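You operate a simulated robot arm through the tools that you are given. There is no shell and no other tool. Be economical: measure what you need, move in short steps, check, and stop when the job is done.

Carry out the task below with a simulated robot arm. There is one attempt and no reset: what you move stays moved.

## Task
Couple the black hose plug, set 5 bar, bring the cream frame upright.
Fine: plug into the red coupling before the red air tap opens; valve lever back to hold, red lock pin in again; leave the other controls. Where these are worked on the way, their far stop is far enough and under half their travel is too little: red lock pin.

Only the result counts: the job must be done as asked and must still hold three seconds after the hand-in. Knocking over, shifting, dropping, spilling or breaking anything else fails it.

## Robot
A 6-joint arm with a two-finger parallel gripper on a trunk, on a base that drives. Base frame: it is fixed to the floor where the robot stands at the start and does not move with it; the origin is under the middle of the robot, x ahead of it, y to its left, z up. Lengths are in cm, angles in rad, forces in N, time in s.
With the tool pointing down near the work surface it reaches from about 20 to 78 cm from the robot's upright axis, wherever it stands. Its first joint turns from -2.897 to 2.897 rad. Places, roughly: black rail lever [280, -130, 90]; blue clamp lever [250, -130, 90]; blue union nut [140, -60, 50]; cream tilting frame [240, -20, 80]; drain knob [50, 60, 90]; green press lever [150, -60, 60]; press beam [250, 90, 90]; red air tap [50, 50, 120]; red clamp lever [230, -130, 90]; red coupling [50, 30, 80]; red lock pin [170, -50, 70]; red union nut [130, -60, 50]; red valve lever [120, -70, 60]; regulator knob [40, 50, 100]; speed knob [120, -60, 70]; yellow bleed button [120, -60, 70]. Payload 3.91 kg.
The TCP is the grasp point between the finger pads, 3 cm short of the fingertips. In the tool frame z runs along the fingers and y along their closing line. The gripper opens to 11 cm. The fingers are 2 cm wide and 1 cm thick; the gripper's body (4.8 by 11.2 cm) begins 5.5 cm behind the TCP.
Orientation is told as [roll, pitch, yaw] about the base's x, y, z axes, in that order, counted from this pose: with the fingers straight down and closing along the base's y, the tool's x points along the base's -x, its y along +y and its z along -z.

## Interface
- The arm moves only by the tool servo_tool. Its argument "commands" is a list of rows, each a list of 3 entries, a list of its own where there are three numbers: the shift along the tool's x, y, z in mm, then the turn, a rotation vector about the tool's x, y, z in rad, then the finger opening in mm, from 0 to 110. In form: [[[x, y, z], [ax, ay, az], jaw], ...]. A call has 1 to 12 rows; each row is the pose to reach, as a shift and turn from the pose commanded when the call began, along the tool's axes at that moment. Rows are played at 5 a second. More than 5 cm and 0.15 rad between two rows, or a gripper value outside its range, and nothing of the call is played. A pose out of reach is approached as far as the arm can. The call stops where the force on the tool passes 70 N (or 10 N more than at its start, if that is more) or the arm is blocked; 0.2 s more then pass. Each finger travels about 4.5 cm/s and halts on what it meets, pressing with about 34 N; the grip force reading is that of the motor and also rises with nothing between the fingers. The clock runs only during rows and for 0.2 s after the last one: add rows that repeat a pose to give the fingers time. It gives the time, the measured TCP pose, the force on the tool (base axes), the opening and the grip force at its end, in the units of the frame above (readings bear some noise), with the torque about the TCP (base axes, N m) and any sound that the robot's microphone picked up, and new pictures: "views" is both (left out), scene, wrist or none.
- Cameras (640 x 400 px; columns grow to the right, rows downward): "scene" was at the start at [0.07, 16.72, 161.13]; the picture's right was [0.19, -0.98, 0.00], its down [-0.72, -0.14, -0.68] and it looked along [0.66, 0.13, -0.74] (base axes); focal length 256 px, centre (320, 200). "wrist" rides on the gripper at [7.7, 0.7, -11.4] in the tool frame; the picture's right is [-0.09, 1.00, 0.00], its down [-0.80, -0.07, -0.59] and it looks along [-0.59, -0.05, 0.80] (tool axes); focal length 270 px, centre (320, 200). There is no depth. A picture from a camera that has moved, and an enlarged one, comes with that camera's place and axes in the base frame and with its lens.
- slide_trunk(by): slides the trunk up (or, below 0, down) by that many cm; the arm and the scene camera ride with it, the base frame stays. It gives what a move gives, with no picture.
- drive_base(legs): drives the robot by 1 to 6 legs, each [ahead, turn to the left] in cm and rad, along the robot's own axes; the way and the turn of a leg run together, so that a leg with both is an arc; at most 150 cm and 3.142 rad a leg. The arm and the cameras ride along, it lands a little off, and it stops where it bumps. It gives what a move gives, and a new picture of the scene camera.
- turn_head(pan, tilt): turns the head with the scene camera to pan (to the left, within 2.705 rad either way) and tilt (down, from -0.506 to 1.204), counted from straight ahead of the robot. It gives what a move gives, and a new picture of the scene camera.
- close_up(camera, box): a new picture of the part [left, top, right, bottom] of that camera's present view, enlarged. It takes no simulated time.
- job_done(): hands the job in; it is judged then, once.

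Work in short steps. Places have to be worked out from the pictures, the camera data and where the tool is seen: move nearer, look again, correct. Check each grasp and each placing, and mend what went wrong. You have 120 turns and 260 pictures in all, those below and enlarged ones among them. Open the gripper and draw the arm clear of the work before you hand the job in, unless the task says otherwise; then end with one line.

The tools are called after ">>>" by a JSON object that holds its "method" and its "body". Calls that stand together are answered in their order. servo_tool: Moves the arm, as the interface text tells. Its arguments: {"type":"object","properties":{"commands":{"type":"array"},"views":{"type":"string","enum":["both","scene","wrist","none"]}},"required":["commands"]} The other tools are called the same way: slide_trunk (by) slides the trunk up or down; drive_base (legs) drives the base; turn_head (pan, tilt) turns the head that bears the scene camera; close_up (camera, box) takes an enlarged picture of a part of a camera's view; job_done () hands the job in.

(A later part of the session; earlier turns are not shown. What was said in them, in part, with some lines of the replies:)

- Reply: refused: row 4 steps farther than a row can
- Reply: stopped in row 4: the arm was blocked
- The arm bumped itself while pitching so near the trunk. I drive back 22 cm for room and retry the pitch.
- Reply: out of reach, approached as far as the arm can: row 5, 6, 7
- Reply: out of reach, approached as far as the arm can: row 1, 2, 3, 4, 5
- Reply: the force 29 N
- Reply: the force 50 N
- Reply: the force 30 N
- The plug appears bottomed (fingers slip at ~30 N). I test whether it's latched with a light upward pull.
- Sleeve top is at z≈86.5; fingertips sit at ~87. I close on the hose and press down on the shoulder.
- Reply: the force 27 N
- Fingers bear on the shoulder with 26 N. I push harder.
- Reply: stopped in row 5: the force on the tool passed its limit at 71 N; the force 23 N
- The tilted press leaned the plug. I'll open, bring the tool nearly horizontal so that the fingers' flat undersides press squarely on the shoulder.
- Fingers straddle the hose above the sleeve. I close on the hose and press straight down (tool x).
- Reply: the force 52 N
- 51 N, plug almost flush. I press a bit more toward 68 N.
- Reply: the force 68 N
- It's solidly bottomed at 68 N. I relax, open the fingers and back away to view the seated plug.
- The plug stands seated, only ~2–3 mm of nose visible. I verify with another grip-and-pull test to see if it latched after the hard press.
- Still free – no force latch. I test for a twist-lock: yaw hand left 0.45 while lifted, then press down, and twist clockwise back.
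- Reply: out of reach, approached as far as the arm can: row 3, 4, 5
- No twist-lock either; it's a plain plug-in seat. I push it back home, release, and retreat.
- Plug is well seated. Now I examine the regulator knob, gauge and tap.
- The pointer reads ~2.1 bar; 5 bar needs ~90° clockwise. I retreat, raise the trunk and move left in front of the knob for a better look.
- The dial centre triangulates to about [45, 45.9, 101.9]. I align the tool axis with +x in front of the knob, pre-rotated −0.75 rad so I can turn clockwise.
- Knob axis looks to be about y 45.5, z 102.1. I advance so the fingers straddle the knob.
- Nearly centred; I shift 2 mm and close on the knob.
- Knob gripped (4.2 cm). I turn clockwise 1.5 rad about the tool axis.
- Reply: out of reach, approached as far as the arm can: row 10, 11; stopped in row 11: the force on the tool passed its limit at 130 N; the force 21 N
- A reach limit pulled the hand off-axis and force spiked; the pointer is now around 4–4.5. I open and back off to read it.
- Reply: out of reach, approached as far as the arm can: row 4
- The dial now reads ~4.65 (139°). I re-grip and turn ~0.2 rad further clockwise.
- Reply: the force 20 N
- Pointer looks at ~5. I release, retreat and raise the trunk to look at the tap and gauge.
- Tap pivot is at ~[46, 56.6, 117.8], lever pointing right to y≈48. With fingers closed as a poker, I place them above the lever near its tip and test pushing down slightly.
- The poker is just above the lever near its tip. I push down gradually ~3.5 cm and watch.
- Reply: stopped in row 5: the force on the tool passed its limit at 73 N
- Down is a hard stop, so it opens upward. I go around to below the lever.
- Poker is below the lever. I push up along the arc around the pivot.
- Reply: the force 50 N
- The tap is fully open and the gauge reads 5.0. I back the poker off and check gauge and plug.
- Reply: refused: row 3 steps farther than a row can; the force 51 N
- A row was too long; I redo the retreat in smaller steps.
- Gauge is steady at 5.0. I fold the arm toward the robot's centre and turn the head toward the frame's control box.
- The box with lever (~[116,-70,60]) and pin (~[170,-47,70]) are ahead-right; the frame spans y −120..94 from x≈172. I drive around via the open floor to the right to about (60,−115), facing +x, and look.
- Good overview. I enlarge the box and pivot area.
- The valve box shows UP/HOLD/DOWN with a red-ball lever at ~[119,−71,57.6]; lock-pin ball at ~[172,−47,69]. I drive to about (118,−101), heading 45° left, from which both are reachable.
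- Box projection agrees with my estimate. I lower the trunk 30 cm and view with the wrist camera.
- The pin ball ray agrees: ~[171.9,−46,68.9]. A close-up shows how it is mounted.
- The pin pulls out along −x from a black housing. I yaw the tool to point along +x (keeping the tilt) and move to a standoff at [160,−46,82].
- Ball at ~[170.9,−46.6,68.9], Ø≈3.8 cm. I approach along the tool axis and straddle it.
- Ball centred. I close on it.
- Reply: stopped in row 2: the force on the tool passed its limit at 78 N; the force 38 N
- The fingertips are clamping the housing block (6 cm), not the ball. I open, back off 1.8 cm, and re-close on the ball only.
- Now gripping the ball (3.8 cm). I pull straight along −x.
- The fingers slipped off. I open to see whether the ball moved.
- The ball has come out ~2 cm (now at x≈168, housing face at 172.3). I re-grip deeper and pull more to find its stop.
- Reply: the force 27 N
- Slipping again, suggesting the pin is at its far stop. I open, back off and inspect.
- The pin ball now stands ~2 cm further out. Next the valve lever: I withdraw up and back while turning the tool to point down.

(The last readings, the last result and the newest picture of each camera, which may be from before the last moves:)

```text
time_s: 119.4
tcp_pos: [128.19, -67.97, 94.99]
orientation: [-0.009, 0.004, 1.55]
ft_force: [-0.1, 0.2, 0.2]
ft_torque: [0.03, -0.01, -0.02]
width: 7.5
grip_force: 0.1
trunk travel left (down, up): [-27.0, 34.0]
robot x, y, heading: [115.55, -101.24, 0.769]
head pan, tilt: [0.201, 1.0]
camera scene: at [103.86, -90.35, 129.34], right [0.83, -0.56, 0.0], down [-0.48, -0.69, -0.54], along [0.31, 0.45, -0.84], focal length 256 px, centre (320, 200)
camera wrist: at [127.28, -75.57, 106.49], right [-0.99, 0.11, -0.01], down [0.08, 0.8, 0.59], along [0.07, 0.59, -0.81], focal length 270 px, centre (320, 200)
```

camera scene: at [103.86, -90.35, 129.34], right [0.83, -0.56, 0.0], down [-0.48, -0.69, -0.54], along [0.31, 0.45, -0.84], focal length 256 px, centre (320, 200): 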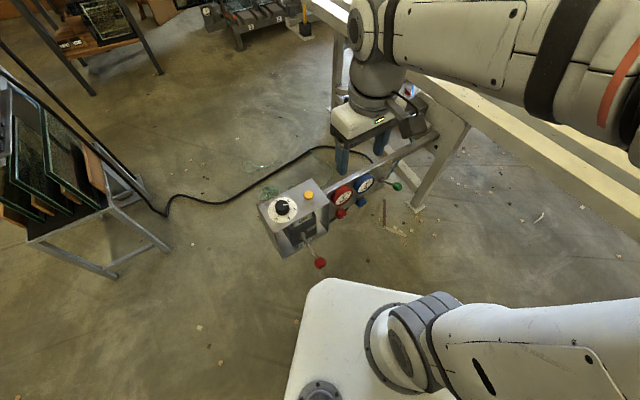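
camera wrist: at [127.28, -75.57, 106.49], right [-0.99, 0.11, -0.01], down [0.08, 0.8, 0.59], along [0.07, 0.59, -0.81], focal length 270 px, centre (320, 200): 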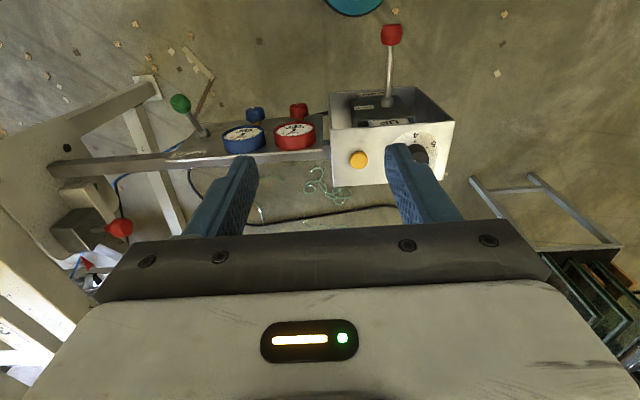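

Lever ball triangulates to [117.6,−70.4,59.7]. I shift over it and lower with the trunk 25 cm.

>>> {"method": "servo_tool", "body": {"commands": [[[7, 35, 0], [0, 0, 0], 80], [[16, 70, 0], [0, 0, 0], 80], [[26, 106, 0], [0, 0, 0], 80], [[26, 106, 0], [0, 0, 0], 80]], "views": "none"}}

>>> {"method": "slide_trunk", "body": {"by": -25}}

>>> {"method": "close_up", "body": {"camera": "wrist", "box": [0, 0, 640, 400]}}

>>> {"method": "close_up", "body": {"camera": "scene", "box": [160, 100, 480, 300]}}

```text
time_s: 120.4
tcp_pos: [117.51, -70.29, 95.03]
orientation: [-0.009, 0.004, 1.547]
ft_force: [-0.1, 0.9, 0.1]
ft_torque: [-0.03, -0.01, -0.02]
width: 8.02
grip_force: 0.1
trunk travel left (down, up): [-27.0, 34.0]
robot x, y, heading: [115.97, -101.12, 0.771]
head pan, tilt: [0.201, 1.0]
```

```text
time_s: 123.0
tcp_pos: [117.54, -70.3, 69.96]
orientation: [-0.01, 0.004, 1.548]
ft_force: [-0.3, 1.0, 0.1]
ft_torque: [-0.03, 0.02, 0.02]
width: 7.98
grip_force: 0.1
trunk travel left (down, up): [-2.0, 59.0]
robot x, y, heading: [115.7, -101.37, 0.768]
head pan, tilt: [0.201, 1.0]
```

```text
1.00 times, centred on (320, 200) of wrist (not enlarged: the box is as wide or as high as the picture)
camera zoom: at [116.52, -77.95, 81.51], right [-0.99, 0.11, -0.01], down [0.08, 0.8, 0.59], along [0.07, 0.59, -0.81], focal length 270 px, centre (320, 200)
```

zoom: 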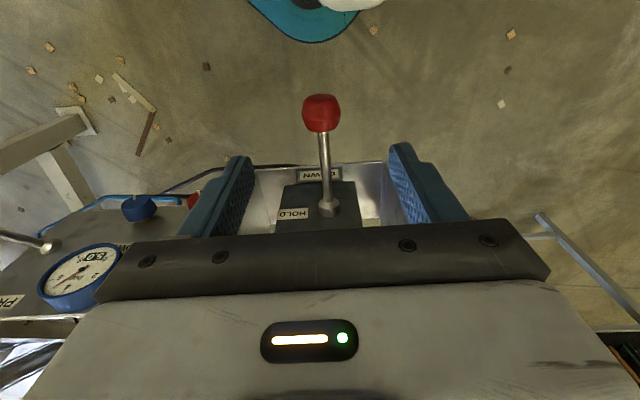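

```text
2.00 times, centred on (320, 200) of scene
camera zoom: at [103.85, -90.36, 104.34], right [0.83, -0.56, 0.0], down [-0.48, -0.69, -0.54], along [0.31, 0.45, -0.84], focal length 513 px, centre (320, 200)
```

zoom: 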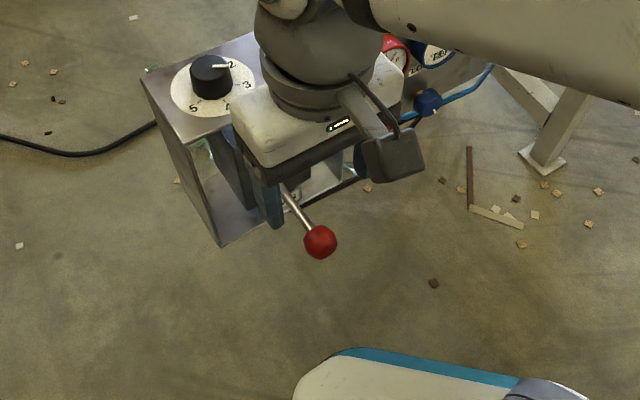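

Ball confirmed at ~[117.4,−70.8,60.4], directly below the fingers. I descend around it.

>>> {"method": "servo_tool", "body": {"commands": [[[2, 1, 25], [0, 0, 0], 80], [[4, 1, 50], [0, 0, 0], 80], [[5, 1, 75], [0, 0, 0], 80], [[5, 1, 94], [0, 0, 0], 80], [[5, 1, 94], [0, 0, 0], 80]]}}

```text
time_s: 124.2
tcp_pos: [117.41, -70.88, 60.59]
orientation: [-0.009, 0.003, 1.548]
ft_force: [-0.7, -0.6, 0.8]
ft_torque: [0.01, -0.01, -0.02]
width: 8.0
grip_force: 0.2
trunk travel left (down, up): [-2.0, 59.0]
robot x, y, heading: [115.67, -101.57, 0.774]
head pan, tilt: [0.201, 1.0]
camera scene: at [103.85, -90.36, 104.34], right [0.83, -0.56, 0.0], down [-0.48, -0.69, -0.54], along [0.31, 0.45, -0.84], focal length 256 px, centre (320, 200)
camera wrist: at [116.45, -78.52, 72.06], right [-0.99, 0.11, -0.01], down [0.08, 0.8, 0.59], along [0.07, 0.59, -0.81], focal length 270 px, centre (320, 200)
```

scene: 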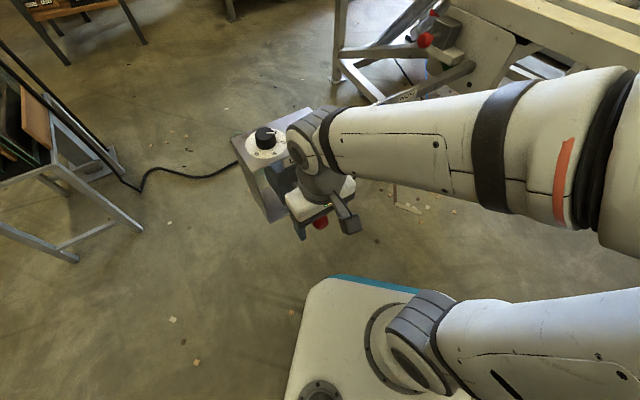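
wrist: 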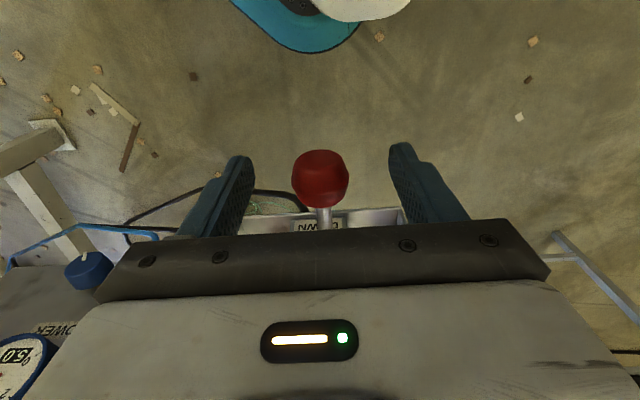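

Ball is between the fingers. I close and raise it gradually.

>>> {"method": "servo_tool", "body": {"commands": [[[0, 0, 0], [0, 0, 0], 50], [[0, 0, 0], [0, 0, 0], 25], [[0, 0, 0], [0, 0, 0], 20], [[0, 0, 0], [0, 0, 0], 20]], "views": "none"}}

>>> {"method": "servo_tool", "body": {"commands": [[[0, 0, -10], [0, 0, 0], 20], [[-2, 0, -20], [0, 0, 0], 20], [[-5, 0, -30], [0, 0, 0], 20], [[-9, 0, -40], [0, 0, 0], 20]]}}

```text
time_s: 125.2
tcp_pos: [117.51, -70.91, 60.78]
orientation: [-0.008, 0.005, 1.548]
ft_force: [4.9, 0.6, -0.8]
ft_torque: [0.07, -0.12, 0.01]
width: 3.35
grip_force: 41.2
trunk travel left (down, up): [-2.0, 59.0]
robot x, y, heading: [116.26, -101.51, 0.769]
head pan, tilt: [0.201, 1.0]
```

```text
time_s: 126.2
tcp_pos: [117.47, -69.99, 64.65]
orientation: [-0.01, 0.004, 1.548]
ft_force: [2.1, -17.3, -6.4]
ft_torque: [-1.56, -0.02, -0.01]
width: 3.35
grip_force: 45.1
trunk travel left (down, up): [-2.0, 59.0]
robot x, y, heading: [116.17, -101.32, 0.77]
head pan, tilt: [0.201, 1.0]
camera scene: at [103.86, -90.41, 104.36], right [0.83, -0.56, 0.0], down [-0.48, -0.69, -0.54], along [0.31, 0.45, -0.84], focal length 256 px, centre (320, 200)
camera wrist: at [116.49, -77.65, 76.12], right [-0.99, 0.11, -0.01], down [0.08, 0.8, 0.59], along [0.07, 0.59, -0.81], focal length 270 px, centre (320, 200)
```

scene: 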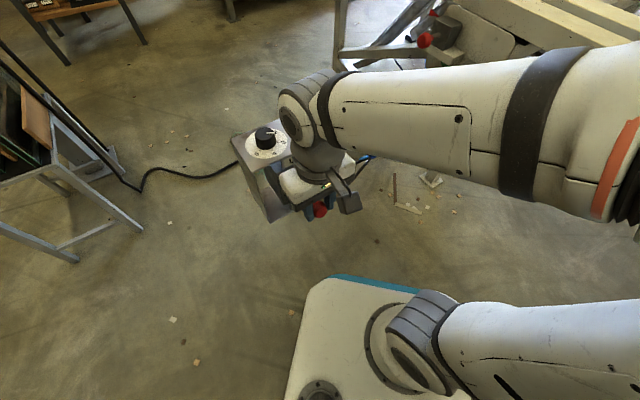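
wrist: 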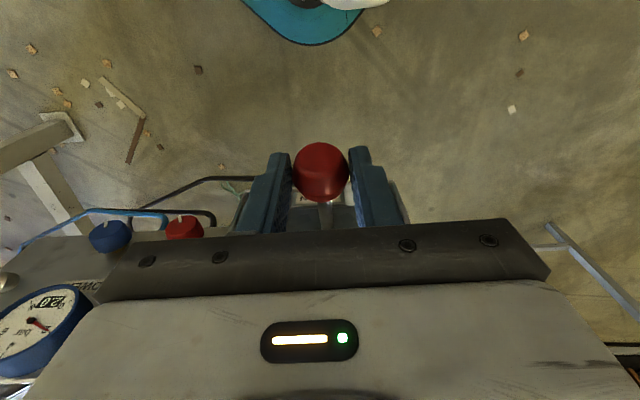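

Lever is raised 4 cm. I turn the head toward the frame to see whether it moves.

>>> {"method": "turn_head", "body": {"pan": 0.0, "tilt": 0.45}}

>>> {"method": "servo_tool", "body": {"commands": [[[3, 0, 0], [0, 0, 0], 20], [[3, 0, 0], [0, 0, 0], 20], [[3, 0, 0], [0, 0, 0], 20], [[3, 0, 0], [0, 0, 0], 20], [[3, 0, 0], [0, 0, 0], 20], [[3, 0, 0], [0, 0, 0], 20]], "views": "scene"}}

```text
time_s: 127.2
tcp_pos: [117.55, -70.06, 64.7]
orientation: [-0.008, 0.004, 1.549]
ft_force: [2.0, -20.9, -2.4]
ft_torque: [-1.32, -0.03, -0.02]
width: 3.35
grip_force: 45.1
trunk travel left (down, up): [-2.0, 59.0]
robot x, y, heading: [115.84, -101.21, 0.771]
head pan, tilt: [0.0, 0.45]
camera scene: at [106.52, -89.82, 108.91], right [0.7, -0.72, 0.0], down [-0.31, -0.3, -0.9], along [0.65, 0.63, -0.44], focal length 256 px, centre (320, 200)
```

scene: 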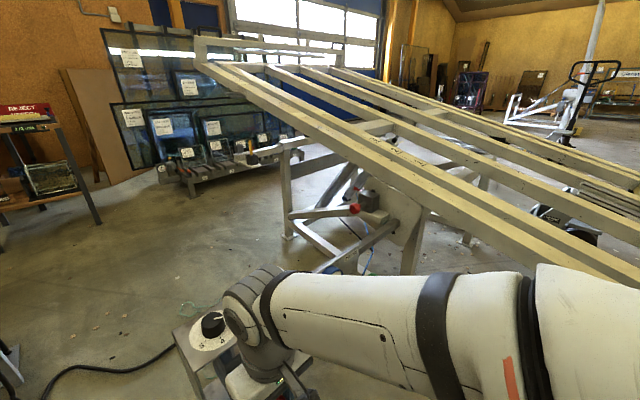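

```text
time_s: 128.6
tcp_pos: [117.57, -70.1, 64.65]
orientation: [-0.008, 0.001, 1.549]
ft_force: [1.5, 23.1, -7.9]
ft_torque: [0.59, -0.02, -0.01]
width: 3.34
grip_force: 44.9
trunk travel left (down, up): [-2.0, 59.0]
robot x, y, heading: [115.9, -101.59, 0.77]
head pan, tilt: [0.0, 0.45]
camera scene: at [106.54, -89.54, 108.88], right [0.7, -0.72, 0.0], down [-0.31, -0.3, -0.9], along [0.65, 0.63, -0.44], focal length 256 px, centre (320, 200)
```

scene: 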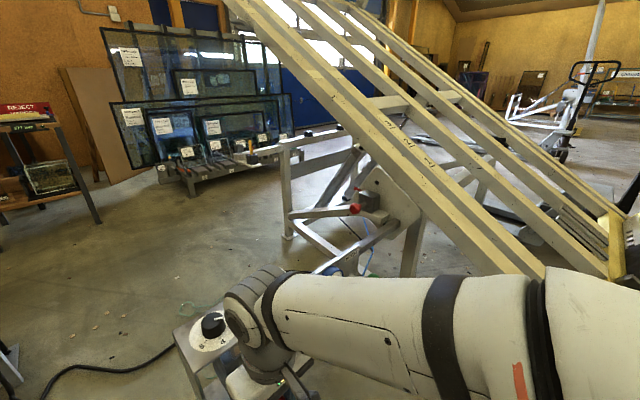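

The frame is rising at roughly 16°/s. I hold the lever for about 2 s more and look.

>>> {"method": "servo_tool", "body": {"commands": [[[0, 0, 0], [0, 0, 0], 20], [[0, 0, 0], [0, 0, 0], 20], [[0, 0, 0], [0, 0, 0], 20], [[0, 0, 0], [0, 0, 0], 20], [[0, 0, 0], [0, 0, 0], 20], [[0, 0, 0], [0, 0, 0], 20], [[0, 0, 0], [0, 0, 0], 20]], "views": "scene"}}

>>> {"method": "close_up", "body": {"camera": "scene", "box": [270, 140, 470, 290]}}

```text
time_s: 130.2
tcp_pos: [117.43, -70.03, 64.6]
orientation: [-0.007, 0.0, 1.549]
ft_force: [3.0, 26.3, 0.9]
ft_torque: [1.53, -0.09, -0.02]
width: 3.34
grip_force: 44.8
trunk travel left (down, up): [-2.0, 59.0]
robot x, y, heading: [115.9, -101.37, 0.765]
head pan, tilt: [0.0, 0.45]
camera scene: at [106.54, -89.56, 108.88], right [0.7, -0.72, 0.0], down [-0.31, -0.3, -0.9], along [0.65, 0.63, -0.44], focal length 256 px, centre (320, 200)
```

scene: 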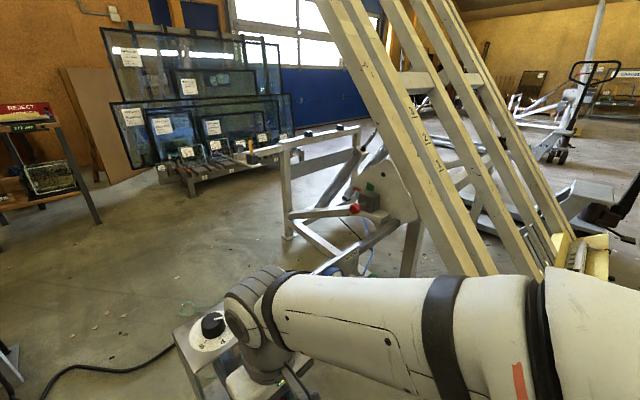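

```text
2.67 times, centred on (370, 215) of scene
camera zoom: at [106.54, -89.56, 108.88], right [0.7, -0.72, 0.0], down [-0.31, -0.3, -0.9], along [0.65, 0.63, -0.44], focal length 684 px, centre (187, 160)
```

zoom: 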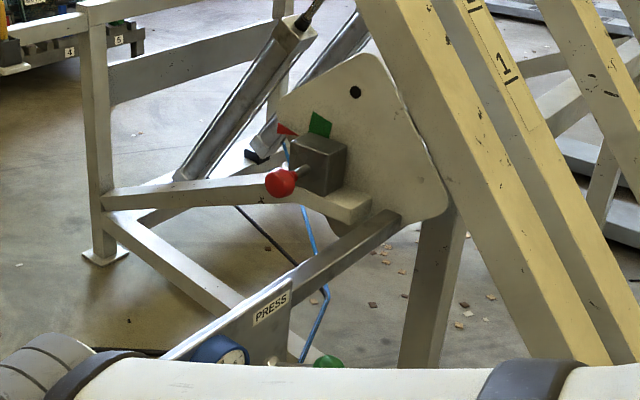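

About 60° now; the green mark is closing on the red pointer. Another ~1.2 s.

>>> {"method": "servo_tool", "body": {"commands": [[[0, 0, 0], [0, 0, 0], 20], [[0, 0, 0], [0, 0, 0], 20], [[0, 0, 0], [0, 0, 0], 20], [[0, 0, 0], [0, 0, 0], 20], [[0, 0, 0], [0, 0, 0], 20]], "views": "scene"}}

>>> {"method": "close_up", "body": {"camera": "scene", "box": [310, 140, 450, 245]}}

```text
time_s: 131.4
tcp_pos: [117.46, -70.01, 64.73]
orientation: [-0.006, 0.001, 1.549]
ft_force: [3.4, 25.1, -1.5]
ft_torque: [1.37, -0.1, 0.0]
width: 3.33
grip_force: 45.0
trunk travel left (down, up): [-2.0, 59.0]
robot x, y, heading: [115.6, -101.11, 0.772]
head pan, tilt: [0.0, 0.45]
camera scene: at [106.54, -89.56, 108.88], right [0.7, -0.72, 0.0], down [-0.31, -0.3, -0.9], along [0.65, 0.63, -0.44], focal length 256 px, centre (320, 200)
```

scene: 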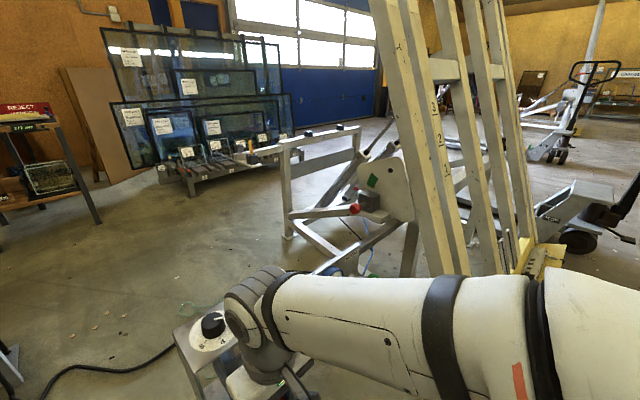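

```text
3.81 times, centred on (380, 192) of scene
camera zoom: at [106.54, -89.56, 108.88], right [0.7, -0.72, 0.0], down [-0.31, -0.3, -0.9], along [0.65, 0.63, -0.44], focal length 976 px, centre (91, 229)
```

zoom: 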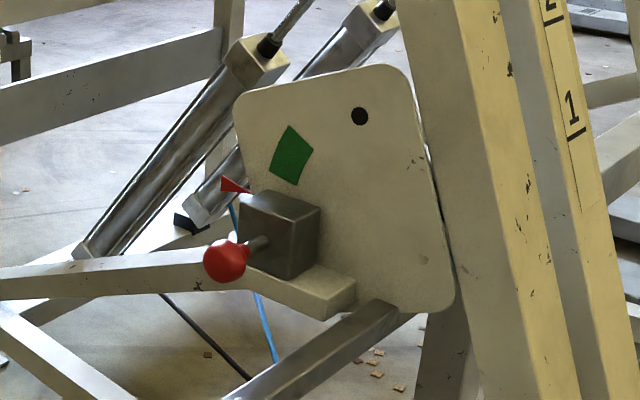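

By the plate geometry, ~70° so far with 90° needed. I continue in shorter steps.

>>> {"method": "servo_tool", "body": {"commands": [[[0, 0, 0], [0, 0, 0], 20], [[0, 0, 0], [0, 0, 0], 20], [[0, 0, 0], [0, 0, 0], 20]], "views": "scene"}}

>>> {"method": "close_up", "body": {"camera": "scene", "box": [310, 140, 450, 245]}}

```text
time_s: 132.2
tcp_pos: [117.47, -70.12, 64.56]
orientation: [-0.008, 0.004, 1.548]
ft_force: [2.9, 25.5, -3.4]
ft_torque: [1.11, -0.07, 0.02]
width: 3.32
grip_force: 45.1
trunk travel left (down, up): [-2.0, 59.0]
robot x, y, heading: [116.1, -101.56, 0.772]
head pan, tilt: [0.0, 0.45]
camera scene: at [106.54, -89.55, 108.88], right [0.7, -0.72, 0.0], down [-0.31, -0.3, -0.9], along [0.65, 0.63, -0.44], focal length 256 px, centre (320, 200)
```

scene: 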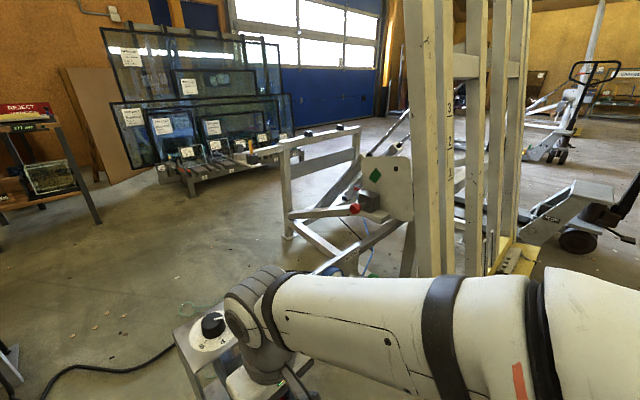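

```text
3.81 times, centred on (380, 192) of scene
camera zoom: at [106.54, -89.55, 108.88], right [0.7, -0.72, 0.0], down [-0.31, -0.3, -0.9], along [0.65, 0.63, -0.44], focal length 976 px, centre (91, 229)
```

zoom: 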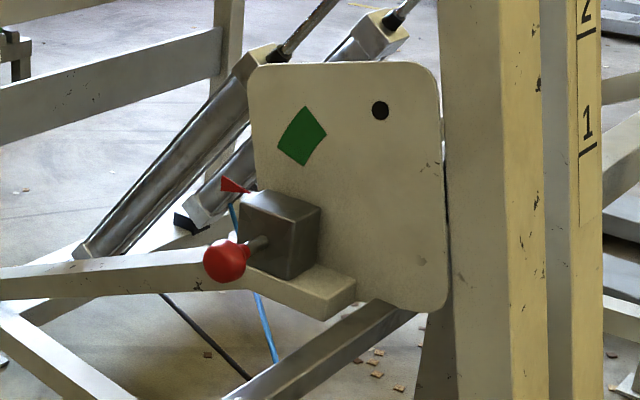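

About 78° now (~11°/s). A shorter step of 0.6 s next.

>>> {"method": "servo_tool", "body": {"commands": [[[0, 0, 0], [0, 0, 0], 20], [[0, 0, 0], [0, 0, 0], 20]], "views": "scene"}}

>>> {"method": "close_up", "body": {"camera": "scene", "box": [310, 140, 450, 245]}}

```text
time_s: 132.8
tcp_pos: [117.49, -70.05, 64.69]
orientation: [-0.007, 0.002, 1.549]
ft_force: [2.6, 24.5, -4.4]
ft_torque: [0.94, -0.05, 0.02]
width: 3.33
grip_force: 45.2
trunk travel left (down, up): [-2.0, 59.0]
robot x, y, heading: [116.03, -101.33, 0.772]
head pan, tilt: [0.0, 0.45]
camera scene: at [106.54, -89.55, 108.88], right [0.7, -0.72, 0.0], down [-0.31, -0.3, -0.9], along [0.65, 0.63, -0.44], focal length 256 px, centre (320, 200)
```

scene: 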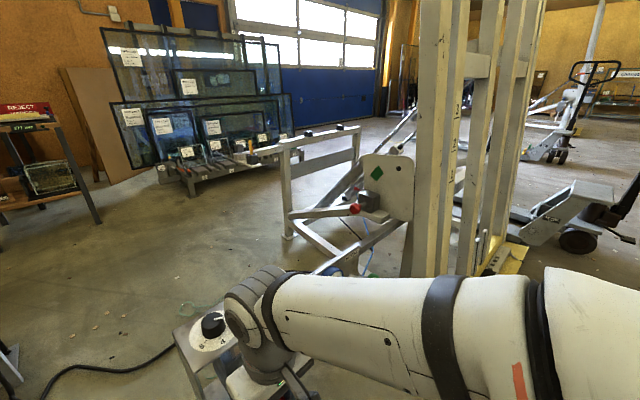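

```text
3.81 times, centred on (380, 192) of scene
camera zoom: at [106.54, -89.55, 108.88], right [0.7, -0.72, 0.0], down [-0.31, -0.3, -0.9], along [0.65, 0.63, -0.44], focal length 976 px, centre (91, 229)
```

zoom: 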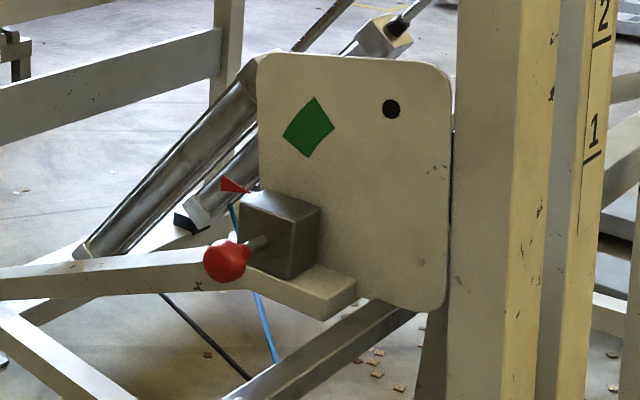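

About 82°. Another short step.

>>> {"method": "servo_tool", "body": {"commands": [[[0, 0, 0], [0, 0, 0], 20], [[0, 0, 0], [0, 0, 0], 20]], "views": "none"}}

>>> {"method": "close_up", "body": {"camera": "scene", "box": [310, 140, 450, 245]}}

```text
time_s: 133.4
tcp_pos: [117.59, -70.15, 64.72]
orientation: [-0.007, 0.004, 1.548]
ft_force: [1.4, 24.8, -6.1]
ft_torque: [0.79, -0.08, -0.02]
width: 3.33
grip_force: 44.3
trunk travel left (down, up): [-2.0, 59.0]
robot x, y, heading: [115.78, -101.38, 0.77]
head pan, tilt: [0.0, 0.45]
```

```text
3.81 times, centred on (380, 192) of scene
camera zoom: at [106.54, -89.54, 108.88], right [0.7, -0.72, 0.0], down [-0.31, -0.3, -0.9], along [0.65, 0.63, -0.44], focal length 976 px, centre (91, 229)
```

zoom: 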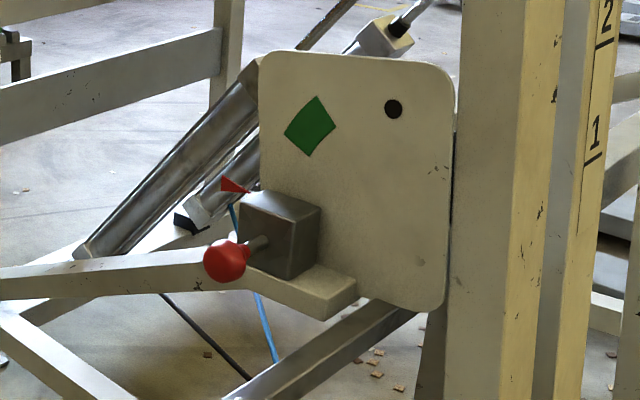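

It nearly stopped moving. One more short wait to confirm the end stop.

>>> {"method": "servo_tool", "body": {"commands": [[[0, 0, 0], [0, 0, 0], 20], [[0, 0, 0], [0, 0, 0], 20], [[0, 0, 0], [0, 0, 0], 20]], "views": "wrist"}}

>>> {"method": "close_up", "body": {"camera": "scene", "box": [310, 140, 450, 245]}}

```text
time_s: 134.2
tcp_pos: [117.47, -69.92, 64.69]
orientation: [-0.006, 0.004, 1.548]
ft_force: [1.4, 21.9, -7.3]
ft_torque: [0.64, -0.03, 0.02]
width: 3.33
grip_force: 45.0
trunk travel left (down, up): [-2.0, 59.0]
robot x, y, heading: [115.86, -101.32, 0.768]
head pan, tilt: [0.0, 0.45]
camera wrist: at [116.5, -77.73, 76.05], right [-0.99, 0.11, -0.01], down [0.08, 0.8, 0.59], along [0.07, 0.59, -0.81], focal length 270 px, centre (320, 200)
```

wrist: 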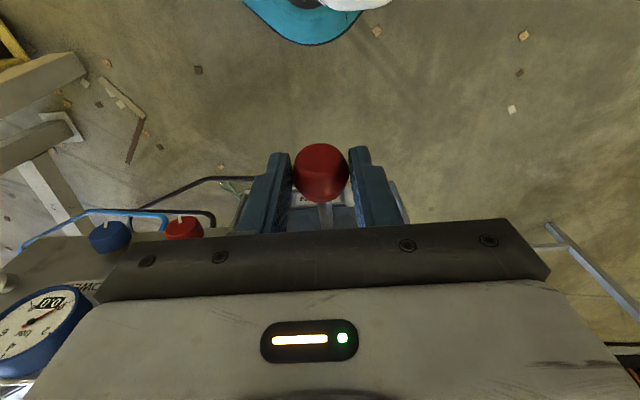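

```text
3.81 times, centred on (380, 192) of scene
camera zoom: at [106.54, -89.54, 108.88], right [0.7, -0.72, 0.0], down [-0.31, -0.3, -0.9], along [0.65, 0.63, -0.44], focal length 976 px, centre (91, 229)
```

zoom: 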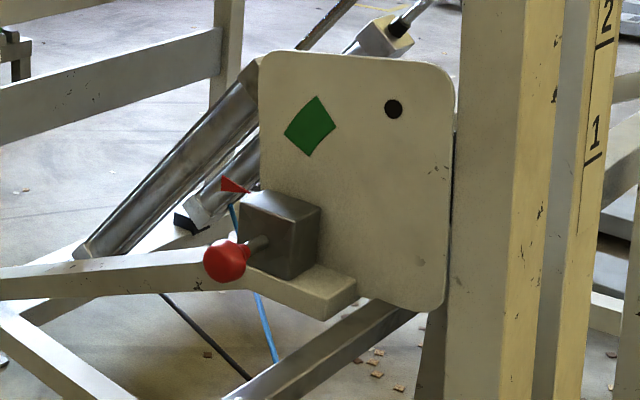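

Frame is at its end stop. I check the blue gauge and then return the lever.

>>> {"method": "close_up", "body": {"camera": "wrist", "box": [0, 200, 240, 400]}}

>>> {"method": "servo_tool", "body": {"commands": [[[-2, 0, 10], [0, 0, 0], 20], [[0, 0, 20], [0, 0, 0], 20], [[3, 0, 30], [0, 0, 0], 20], [[7, 0, 39], [0, 0, 0], 20], [[7, 0, 39], [0, 0, 0], 20]], "views": "both"}}

```text
2.00 times, centred on (120, 300) of wrist
camera zoom: at [116.5, -77.73, 76.05], right [-0.99, 0.11, -0.01], down [0.08, 0.8, 0.59], along [0.07, 0.59, -0.81], focal length 541 px, centre (720, 0)
```

zoom: 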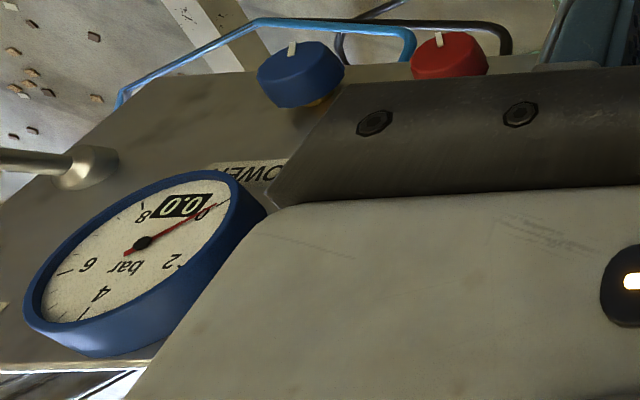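

```text
time_s: 135.4
tcp_pos: [117.5, -70.69, 60.85]
orientation: [-0.008, 0.001, 1.549]
ft_force: [5.3, 21.3, 4.5]
ft_torque: [1.07, -0.15, 0.05]
width: 3.33
grip_force: 45.4
trunk travel left (down, up): [-2.0, 59.0]
robot x, y, heading: [116.03, -100.96, 0.769]
head pan, tilt: [0.0, 0.45]
camera scene: at [106.56, -89.61, 108.89], right [0.7, -0.72, 0.0], down [-0.31, -0.3, -0.9], along [0.65, 0.63, -0.44], focal length 256 px, centre (320, 200)
camera wrist: at [116.48, -78.44, 72.2], right [-0.99, 0.11, -0.01], down [0.08, 0.8, 0.59], along [0.07, 0.59, -0.8], focal length 270 px, centre (320, 200)
```

scene: 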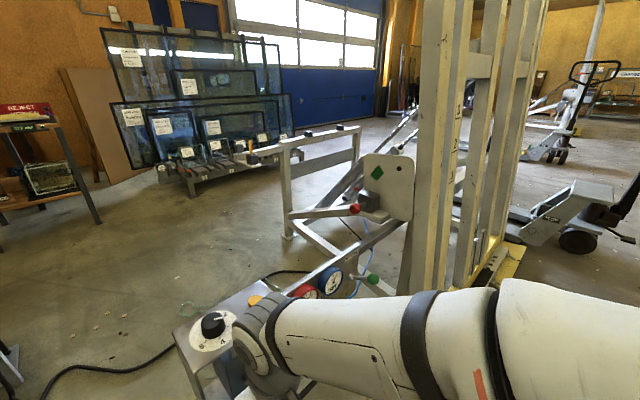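
wrist: 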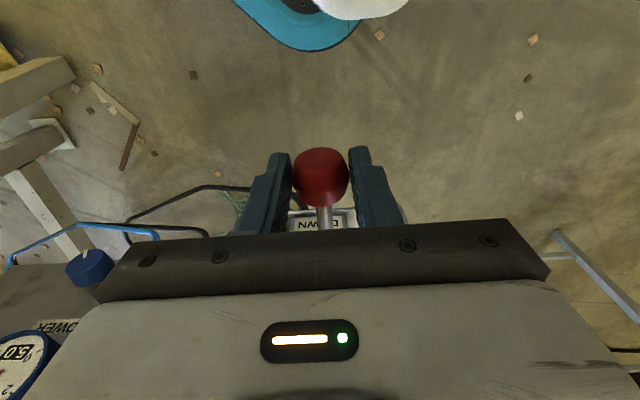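

Lever is back at its original HOLD height. I release it and raise the arm clear.

>>> {"method": "servo_tool", "body": {"commands": [[[0, 0, 0], [0, 0, 0], 50], [[0, 0, 0], [0, 0, 0], 80], [[0, 0, 0], [0, 0, 0], 80], [[0, 0, -40], [0, 0, 0], 80], [[0, 0, -90], [0, 0, 0], 80]], "views": "both"}}

>>> {"method": "close_up", "body": {"camera": "scene", "box": [310, 140, 450, 245]}}

```text
time_s: 136.6
tcp_pos: [117.43, -71.07, 69.81]
orientation: [-0.008, 0.005, 1.549]
ft_force: [-0.3, 0.7, 0.2]
ft_torque: [0.0, 0.02, -0.03]
width: 7.99
grip_force: 0.1
trunk travel left (down, up): [-2.0, 59.0]
robot x, y, heading: [116.05, -101.54, 0.773]
head pan, tilt: [0.0, 0.45]
camera scene: at [106.52, -89.68, 108.89], right [0.7, -0.72, 0.0], down [-0.31, -0.3, -0.9], along [0.65, 0.63, -0.44], focal length 256 px, centre (320, 200)
camera wrist: at [116.45, -78.64, 81.27], right [-0.99, 0.11, -0.01], down [0.08, 0.8, 0.59], along [0.07, 0.59, -0.81], focal length 270 px, centre (320, 200)
```

scene: 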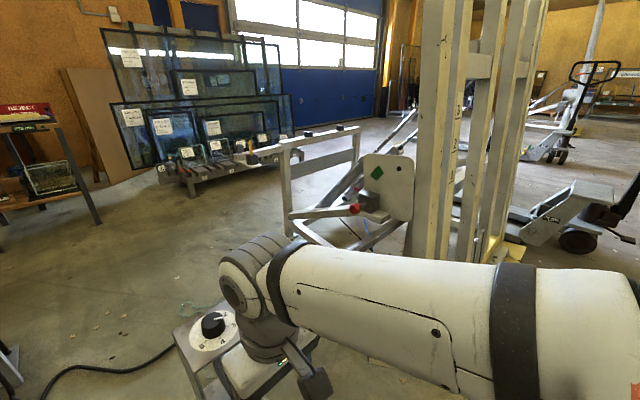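
wrist: 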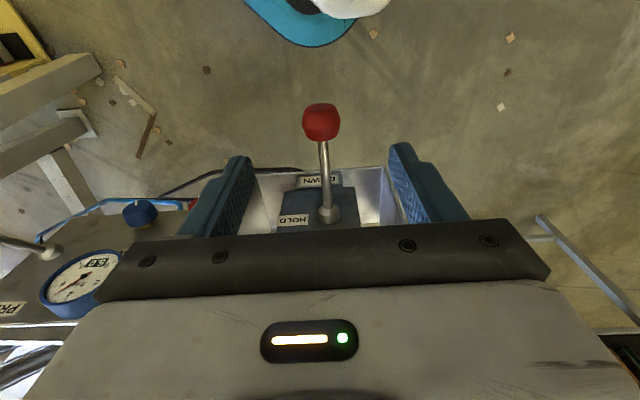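

```text
3.81 times, centred on (380, 192) of scene
camera zoom: at [106.52, -89.68, 108.89], right [0.7, -0.72, 0.0], down [-0.31, -0.3, -0.9], along [0.65, 0.63, -0.44], focal length 976 px, centre (91, 229)
```

zoom: 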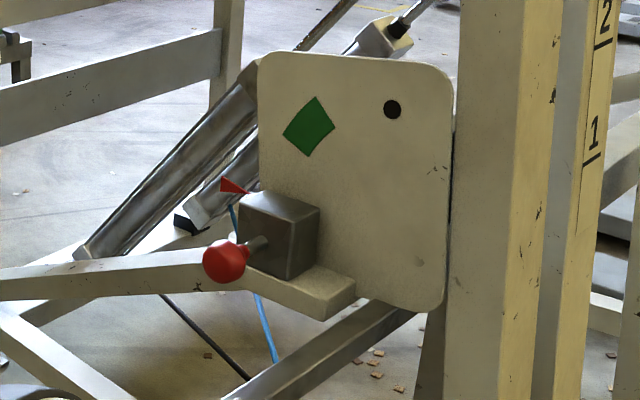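

Lever confirmed at HOLD, frame holds upright. Now I go back to the pin: raise the trunk, unwind the yaw, and return to the pin standoff.

>>> {"method": "slide_trunk", "body": {"by": 25}}

>>> {"method": "servo_tool", "body": {"commands": [[[-3, -10, 0], [0, 0, 0.14], 75], [[-6, -20, 0], [0, 0, 0.28], 75], [[-9, -30, 0], [0, 0, 0.42], 75], [[-12, -40, 0], [0, 0, 0.56], 75], [[-15, -50, 0], [0, 0, 0.7], 75], [[-18, -60, 0], [0, 0, 0.84], 75], [[-21, -70, 0], [0, 0, 0.98], 75], [[-24, -80, 0], [0, 0, 1.12], 75], [[-27, -90, 0], [0, 0, 1.26], 75], [[-30, -100, 0], [0, 0, 1.4], 75], [[-32, -107, 0], [0, 0, 1.54], 75], [[-32, -107, 0], [0, 0, 1.55], 75]], "views": "none"}}

>>> {"method": "servo_tool", "body": {"commands": [[[-28, 22, 16], [0, -0.09, 0], 75], [[-56, 44, 32], [0, -0.18, 0], 75], [[-84, 66, 48], [0, -0.27, 0], 75], [[-112, 88, 64], [0, -0.36, 0], 75], [[-140, 110, 80], [0, -0.45, 0], 75], [[-168, 132, 96], [0, -0.54, 0], 75], [[-196, 154, 112], [0, -0.63, 0], 75], [[-224, 176, 128], [0, -0.72, 0], 75], [[-252, 198, 144], [0, -0.81, 0], 75], [[-280, 220, 160], [0, -0.9, 0], 75], [[-280, 220, 160], [0, -0.9, 0], 75]]}}

```text
time_s: 139.1
tcp_pos: [117.47, -71.02, 94.78]
orientation: [-0.009, 0.004, 1.547]
ft_force: [0.4, -0.2, 0.5]
ft_torque: [0.0, -0.01, -0.01]
width: 7.98
grip_force: 0.0
trunk travel left (down, up): [-27.0, 34.0]
robot x, y, heading: [115.64, -101.59, 0.77]
head pan, tilt: [0.0, 0.45]
```

```text
time_s: 141.7
tcp_pos: [128.21, -68.08, 94.85]
orientation: [-0.002, -0.009, -0.004]
ft_force: [0.8, 0.1, 0.0]
ft_torque: [0.0, 0.0, -0.01]
width: 7.49
grip_force: 0.1
trunk travel left (down, up): [-27.0, 34.0]
robot x, y, heading: [115.75, -101.63, 0.766]
head pan, tilt: [0.0, 0.45]
```

```text
time_s: 144.1
tcp_pos: [156.46, -46.3, 79.05]
orientation: [-0.006, -0.912, 0.003]
ft_force: [0.5, -0.5, -0.5]
ft_torque: [0.02, -0.01, 0.0]
width: 7.5
grip_force: 0.0
trunk travel left (down, up): [-27.0, 34.0]
robot x, y, heading: [115.55, -101.64, 0.766]
head pan, tilt: [0.0, 0.45]
camera scene: at [106.56, -89.65, 133.9], right [0.7, -0.72, 0.0], down [-0.31, -0.3, -0.9], along [0.65, 0.63, -0.44], focal length 256 px, centre (320, 200)
camera wrist: at [142.66, -45.56, 79.92], right [0.06, 1.0, 0.07], down [0.02, -0.07, 1.0], along [1.0, -0.05, -0.03], focal length 270 px, centre (320, 200)
```

scene: 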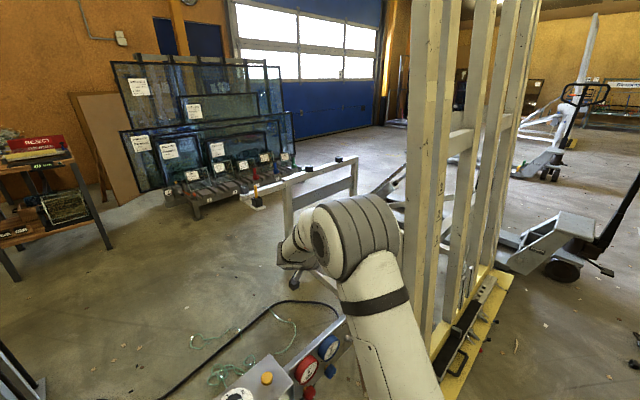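
wrist: 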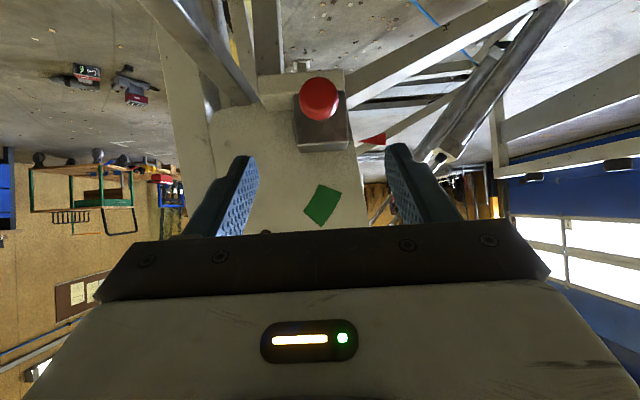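

Ball is where I left it. I approach, grip it near the fingertips and push it in along +x.

>>> {"method": "servo_tool", "body": {"commands": [[[5, -1, 40], [0, 0, 0], 75], [[8, -1, 80], [0, 0, 0], 75], [[8, -1, 123], [0, 0, 0], 75], [[8, -1, 123], [0, 0, 0], 45], [[8, -1, 123], [0, 0, 0], 25], [[8, -1, 123], [0, 0, 0], 20], [[8, -1, 123], [0, 0, 0], 20]], "views": "wrist"}}

>>> {"method": "servo_tool", "body": {"commands": [[[-6, 0, 8], [0, 0, 0], 20], [[-12, 0, 16], [0, 0, 0], 20], [[-15, 0, 20], [0, 0, 0], 20], [[-15, 0, 20], [0, 0, 0], 20]], "views": "wrist"}}

```text
time_s: 145.7
tcp_pos: [165.58, -46.36, 70.74]
orientation: [-0.006, -0.906, 0.004]
ft_force: [2.2, -2.9, -1.7]
ft_torque: [-0.02, -0.26, -0.03]
width: 3.76
grip_force: 45.2
trunk travel left (down, up): [-27.0, 34.0]
robot x, y, heading: [115.96, -101.13, 0.768]
head pan, tilt: [0.0, 0.45]
camera wrist: at [151.81, -45.7, 71.78], right [0.06, 1.0, 0.06], down [0.02, -0.07, 1.0], along [1.0, -0.06, -0.03], focal length 270 px, centre (320, 200)
```

wrist: 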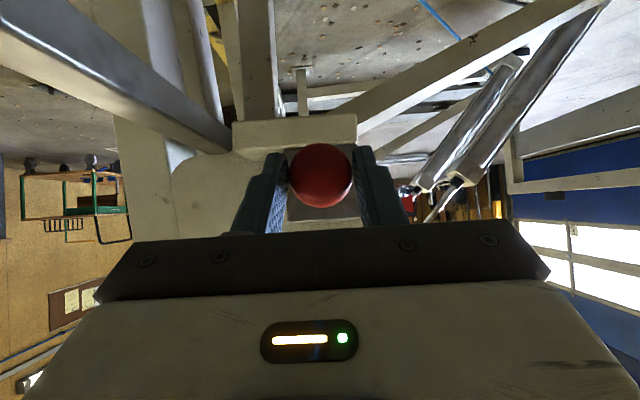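

```text
time_s: 146.7
tcp_pos: [167.77, -46.53, 70.73]
orientation: [-0.007, -0.908, 0.003]
ft_force: [-37.3, -19.5, 2.4]
ft_torque: [-0.12, 0.53, -0.55]
width: 3.75
grip_force: 45.2
trunk travel left (down, up): [-27.0, 34.0]
robot x, y, heading: [115.86, -101.5, 0.77]
head pan, tilt: [0.0, 0.45]
camera wrist: at [153.96, -45.76, 71.78], right [0.06, 1.0, 0.07], down [0.02, -0.07, 1.0], along [1.0, -0.05, -0.03], focal length 270 px, centre (320, 200)
```

wrist: 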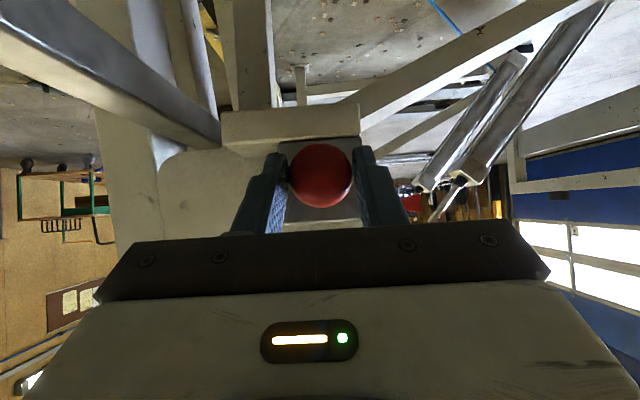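

The pin moved in 2.2 cm, now with 37 N resistance. I push a bit more to make sure it is home.

>>> {"method": "servo_tool", "body": {"commands": [[[-1, 0, 2], [0, 0, 0], 20], [[-3, 0, 4], [0, 0, 0], 20], [[-3, 0, 4], [0, 0, 0], 20]], "views": "none"}}

>>> {"method": "servo_tool", "body": {"commands": [[[2, 0, -3], [0, 0, 0], 20], [[2, 0, -3], [0, 0, 0], 60], [[2, 0, -3], [0, 0, 0], 75], [[2, 0, -43], [0, 0, 0], 75], [[-5, 0, -83], [0, 0, 0], 75], [[-12, 0, -125], [0, 0, 0], 75]], "views": "wrist"}}

>>> {"method": "close_up", "body": {"camera": "wrist", "box": [220, 0, 420, 150]}}

```text
time_s: 147.5
tcp_pos: [168.38, -46.49, 70.85]
orientation: [-0.009, -0.91, 0.005]
ft_force: [-38.0, -21.2, -1.0]
ft_torque: [-0.19, 0.38, -0.48]
width: 3.76
grip_force: 44.9
trunk travel left (down, up): [-27.0, 34.0]
robot x, y, heading: [116.09, -101.5, 0.769]
head pan, tilt: [0.0, 0.45]
```

```text
time_s: 148.9
tcp_pos: [159.55, -46.28, 79.33]
orientation: [-0.006, -0.909, 0.004]
ft_force: [0.2, 0.5, 0.1]
ft_torque: [0.02, 0.01, 0.01]
width: 7.52
grip_force: 0.0
trunk travel left (down, up): [-27.0, 34.0]
robot x, y, heading: [116.38, -101.61, 0.765]
head pan, tilt: [0.0, 0.45]
camera wrist: at [145.71, -45.63, 80.32], right [0.06, 1.0, 0.06], down [0.02, -0.07, 1.0], along [1.0, -0.06, -0.03], focal length 270 px, centre (320, 200)
```

wrist: 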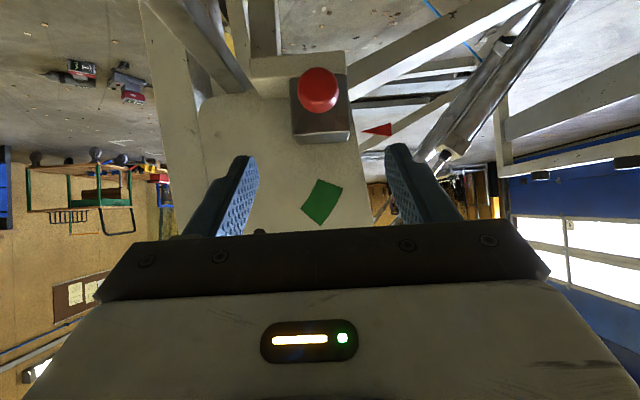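

```text
2.67 times, centred on (320, 75) of wrist
camera zoom: at [145.71, -45.63, 80.32], right [0.06, 1.0, 0.06], down [0.02, -0.07, 1.0], along [1.0, -0.06, -0.03], focal length 721 px, centre (320, 533)
```

zoom: 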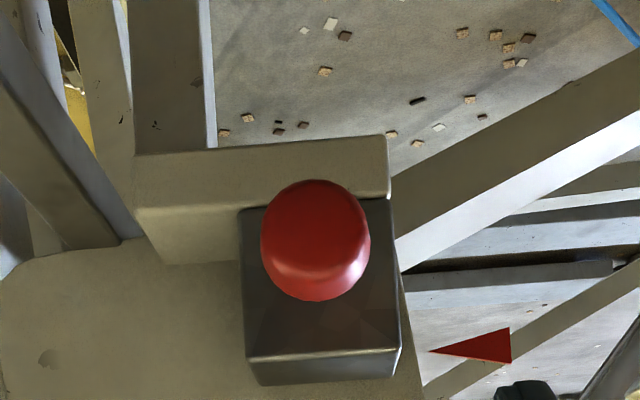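

Ball is back at its original depth (x≈170), so the pin is in through the upright hole. I withdraw the arm clear and take final views.

>>> {"method": "servo_tool", "body": {"commands": [[[5, -22, -32], [0, 0.09, 0], 75], [[9, -44, -64], [0, 0.18, 0], 75], [[14, -66, -96], [0, 0.27, 0], 75], [[18, -88, -128], [0, 0.36, 0], 75], [[23, -110, -160], [0, 0.45, 0], 75], [[28, -132, -191], [0, 0.54, 0], 75], [[32, -154, -223], [0, 0.63, 0], 75], [[37, -176, -255], [0, 0.72, 0], 75], [[41, -198, -287], [0, 0.81, 0], 75], [[46, -220, -319], [0, 0.9, 0], 75]], "views": "none"}}

>>> {"method": "slide_trunk", "body": {"by": 20}}

>>> {"method": "turn_head", "body": {"pan": 0.25, "tilt": 0.65}}

>>> {"method": "close_up", "body": {"camera": "scene", "box": [200, 100, 440, 300]}}

>>> {"method": "turn_head", "body": {"pan": 1.2, "tilt": 0.5}}

```text
time_s: 151.1
tcp_pos: [131.52, -68.13, 95.47]
orientation: [-0.005, -0.008, -0.001]
ft_force: [-0.3, -0.3, 0.2]
ft_torque: [-0.02, 0.01, 0.01]
width: 7.52
grip_force: 0.2
trunk travel left (down, up): [-27.0, 34.0]
robot x, y, heading: [116.05, -101.6, 0.771]
head pan, tilt: [0.0, 0.45]
```

```text
time_s: 153.3
tcp_pos: [131.61, -68.18, 115.49]
orientation: [-0.002, -0.007, -0.003]
ft_force: [1.1, -0.3, 0.3]
ft_torque: [-0.01, -0.01, -0.02]
width: 7.51
grip_force: 0.0
trunk travel left (down, up): [-47.0, 14.0]
robot x, y, heading: [115.9, -101.76, 0.767]
head pan, tilt: [0.0, 0.45]
```

```text
time_s: 154.1
tcp_pos: [131.44, -68.11, 115.49]
orientation: [-0.005, -0.009, -0.002]
ft_force: [0.2, -0.3, 0.1]
ft_torque: [-0.02, 0.02, 0.01]
width: 7.5
grip_force: 0.1
trunk travel left (down, up): [-47.0, 14.0]
robot x, y, heading: [116.02, -101.44, 0.77]
head pan, tilt: [0.25, 0.649]
camera scene: at [104.47, -88.71, 152.12], right [0.85, -0.52, 0.0], down [-0.32, -0.51, -0.8], along [0.42, 0.68, -0.6], focal length 256 px, centre (320, 200)
```

scene: 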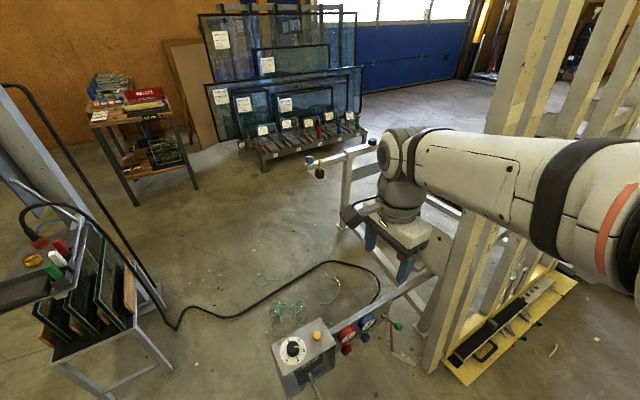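

```text
2.00 times, centred on (320, 200) of scene
camera zoom: at [104.47, -88.71, 152.12], right [0.85, -0.52, 0.0], down [-0.32, -0.51, -0.8], along [0.42, 0.68, -0.6], focal length 513 px, centre (320, 200)
```

zoom: 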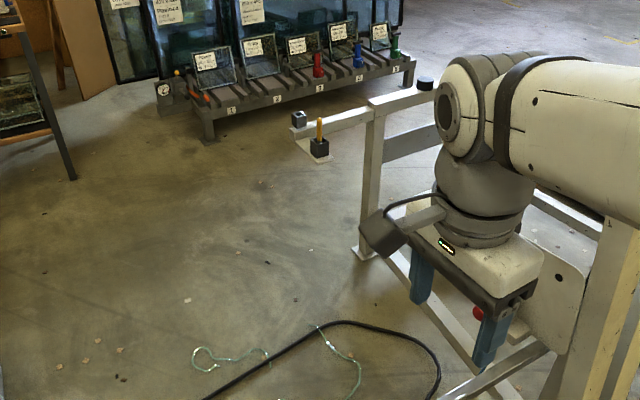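

```text
time_s: 155.3
tcp_pos: [131.43, -68.21, 115.47]
orientation: [-0.003, -0.009, -0.003]
ft_force: [-0.1, -0.1, -0.1]
ft_torque: [0.02, -0.01, -0.01]
width: 7.49
grip_force: 0.1
trunk travel left (down, up): [-47.0, 14.0]
robot x, y, heading: [115.82, -101.63, 0.768]
head pan, tilt: [1.201, 0.499]
camera scene: at [96.38, -87.71, 153.45], right [0.92, 0.39, 0.0], down [0.19, -0.44, -0.88], along [-0.34, 0.81, -0.48], focal length 256 px, centre (320, 200)
```

scene: 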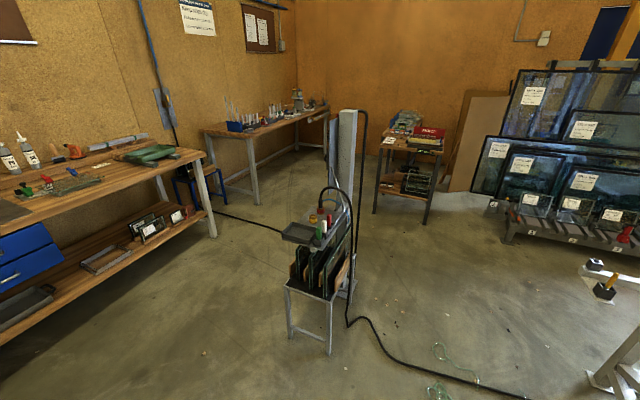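

I check the plug and the panel once more, enlarged.

>>> {"method": "close_up", "body": {"camera": "scene", "box": [280, 170, 370, 260]}}

>>> {"method": "turn_head", "body": {"pan": 0.3, "tilt": 1.0}}

>>> {"method": "close_up", "body": {"camera": "scene", "box": [260, 200, 440, 312]}}

```text
4.44 times, centred on (325, 215) of scene
camera zoom: at [96.38, -87.71, 153.45], right [0.92, 0.39, 0.0], down [0.19, -0.44, -0.88], along [-0.34, 0.81, -0.48], focal length 1139 px, centre (298, 133)
```

zoom: 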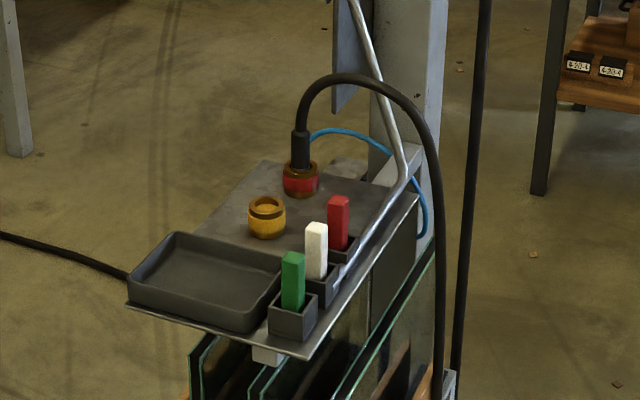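

```text
time_s: 156.5
tcp_pos: [131.56, -68.24, 115.53]
orientation: [-0.003, -0.009, 0.0]
ft_force: [-0.3, -0.1, -1.1]
ft_torque: [-0.02, -0.01, -0.05]
width: 7.53
grip_force: 0.2
trunk travel left (down, up): [-47.0, 14.0]
robot x, y, heading: [116.08, -101.27, 0.77]
head pan, tilt: [0.3, 1.0]
camera scene: at [103.26, -89.98, 149.34], right [0.88, -0.48, 0.0], down [-0.4, -0.74, -0.54], along [0.26, 0.47, -0.84], focal length 256 px, centre (320, 200)
```

scene: 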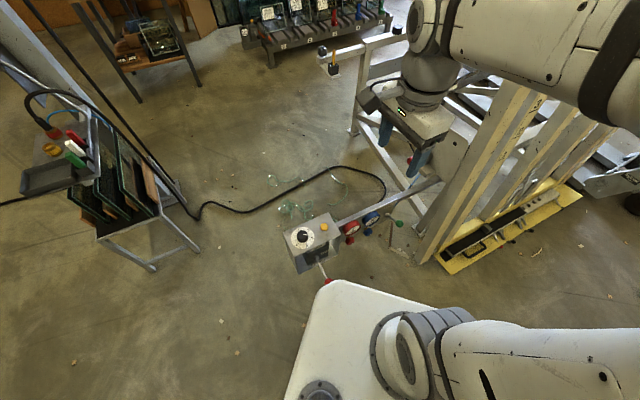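

```text
3.56 times, centred on (350, 256) of scene
camera zoom: at [103.26, -89.98, 149.34], right [0.88, -0.48, 0.0], down [-0.4, -0.74, -0.54], along [0.26, 0.47, -0.84], focal length 911 px, centre (213, 1)
```

zoom: 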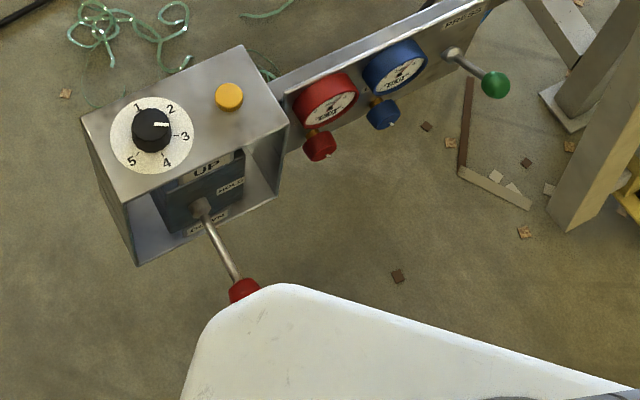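

The plug is seated in the red coupling, the valve lever is at HOLD and the pin is in. The frame is standing at its end stop and the arm is clear, so I hand in.

>>> {"method": "job_done", "body": {}}

```text
The job is handed in.
```

The job is handed in: the black plug went into the red coupling before the tap was opened, and the gauge read 5.0 bar. The frame is upright at its end stop, the lever is at HOLD and the red lock pin is back in. The plug sits fully down but never latched. It lifted out freely when I tested it, and it stayed in place once I reseated it.
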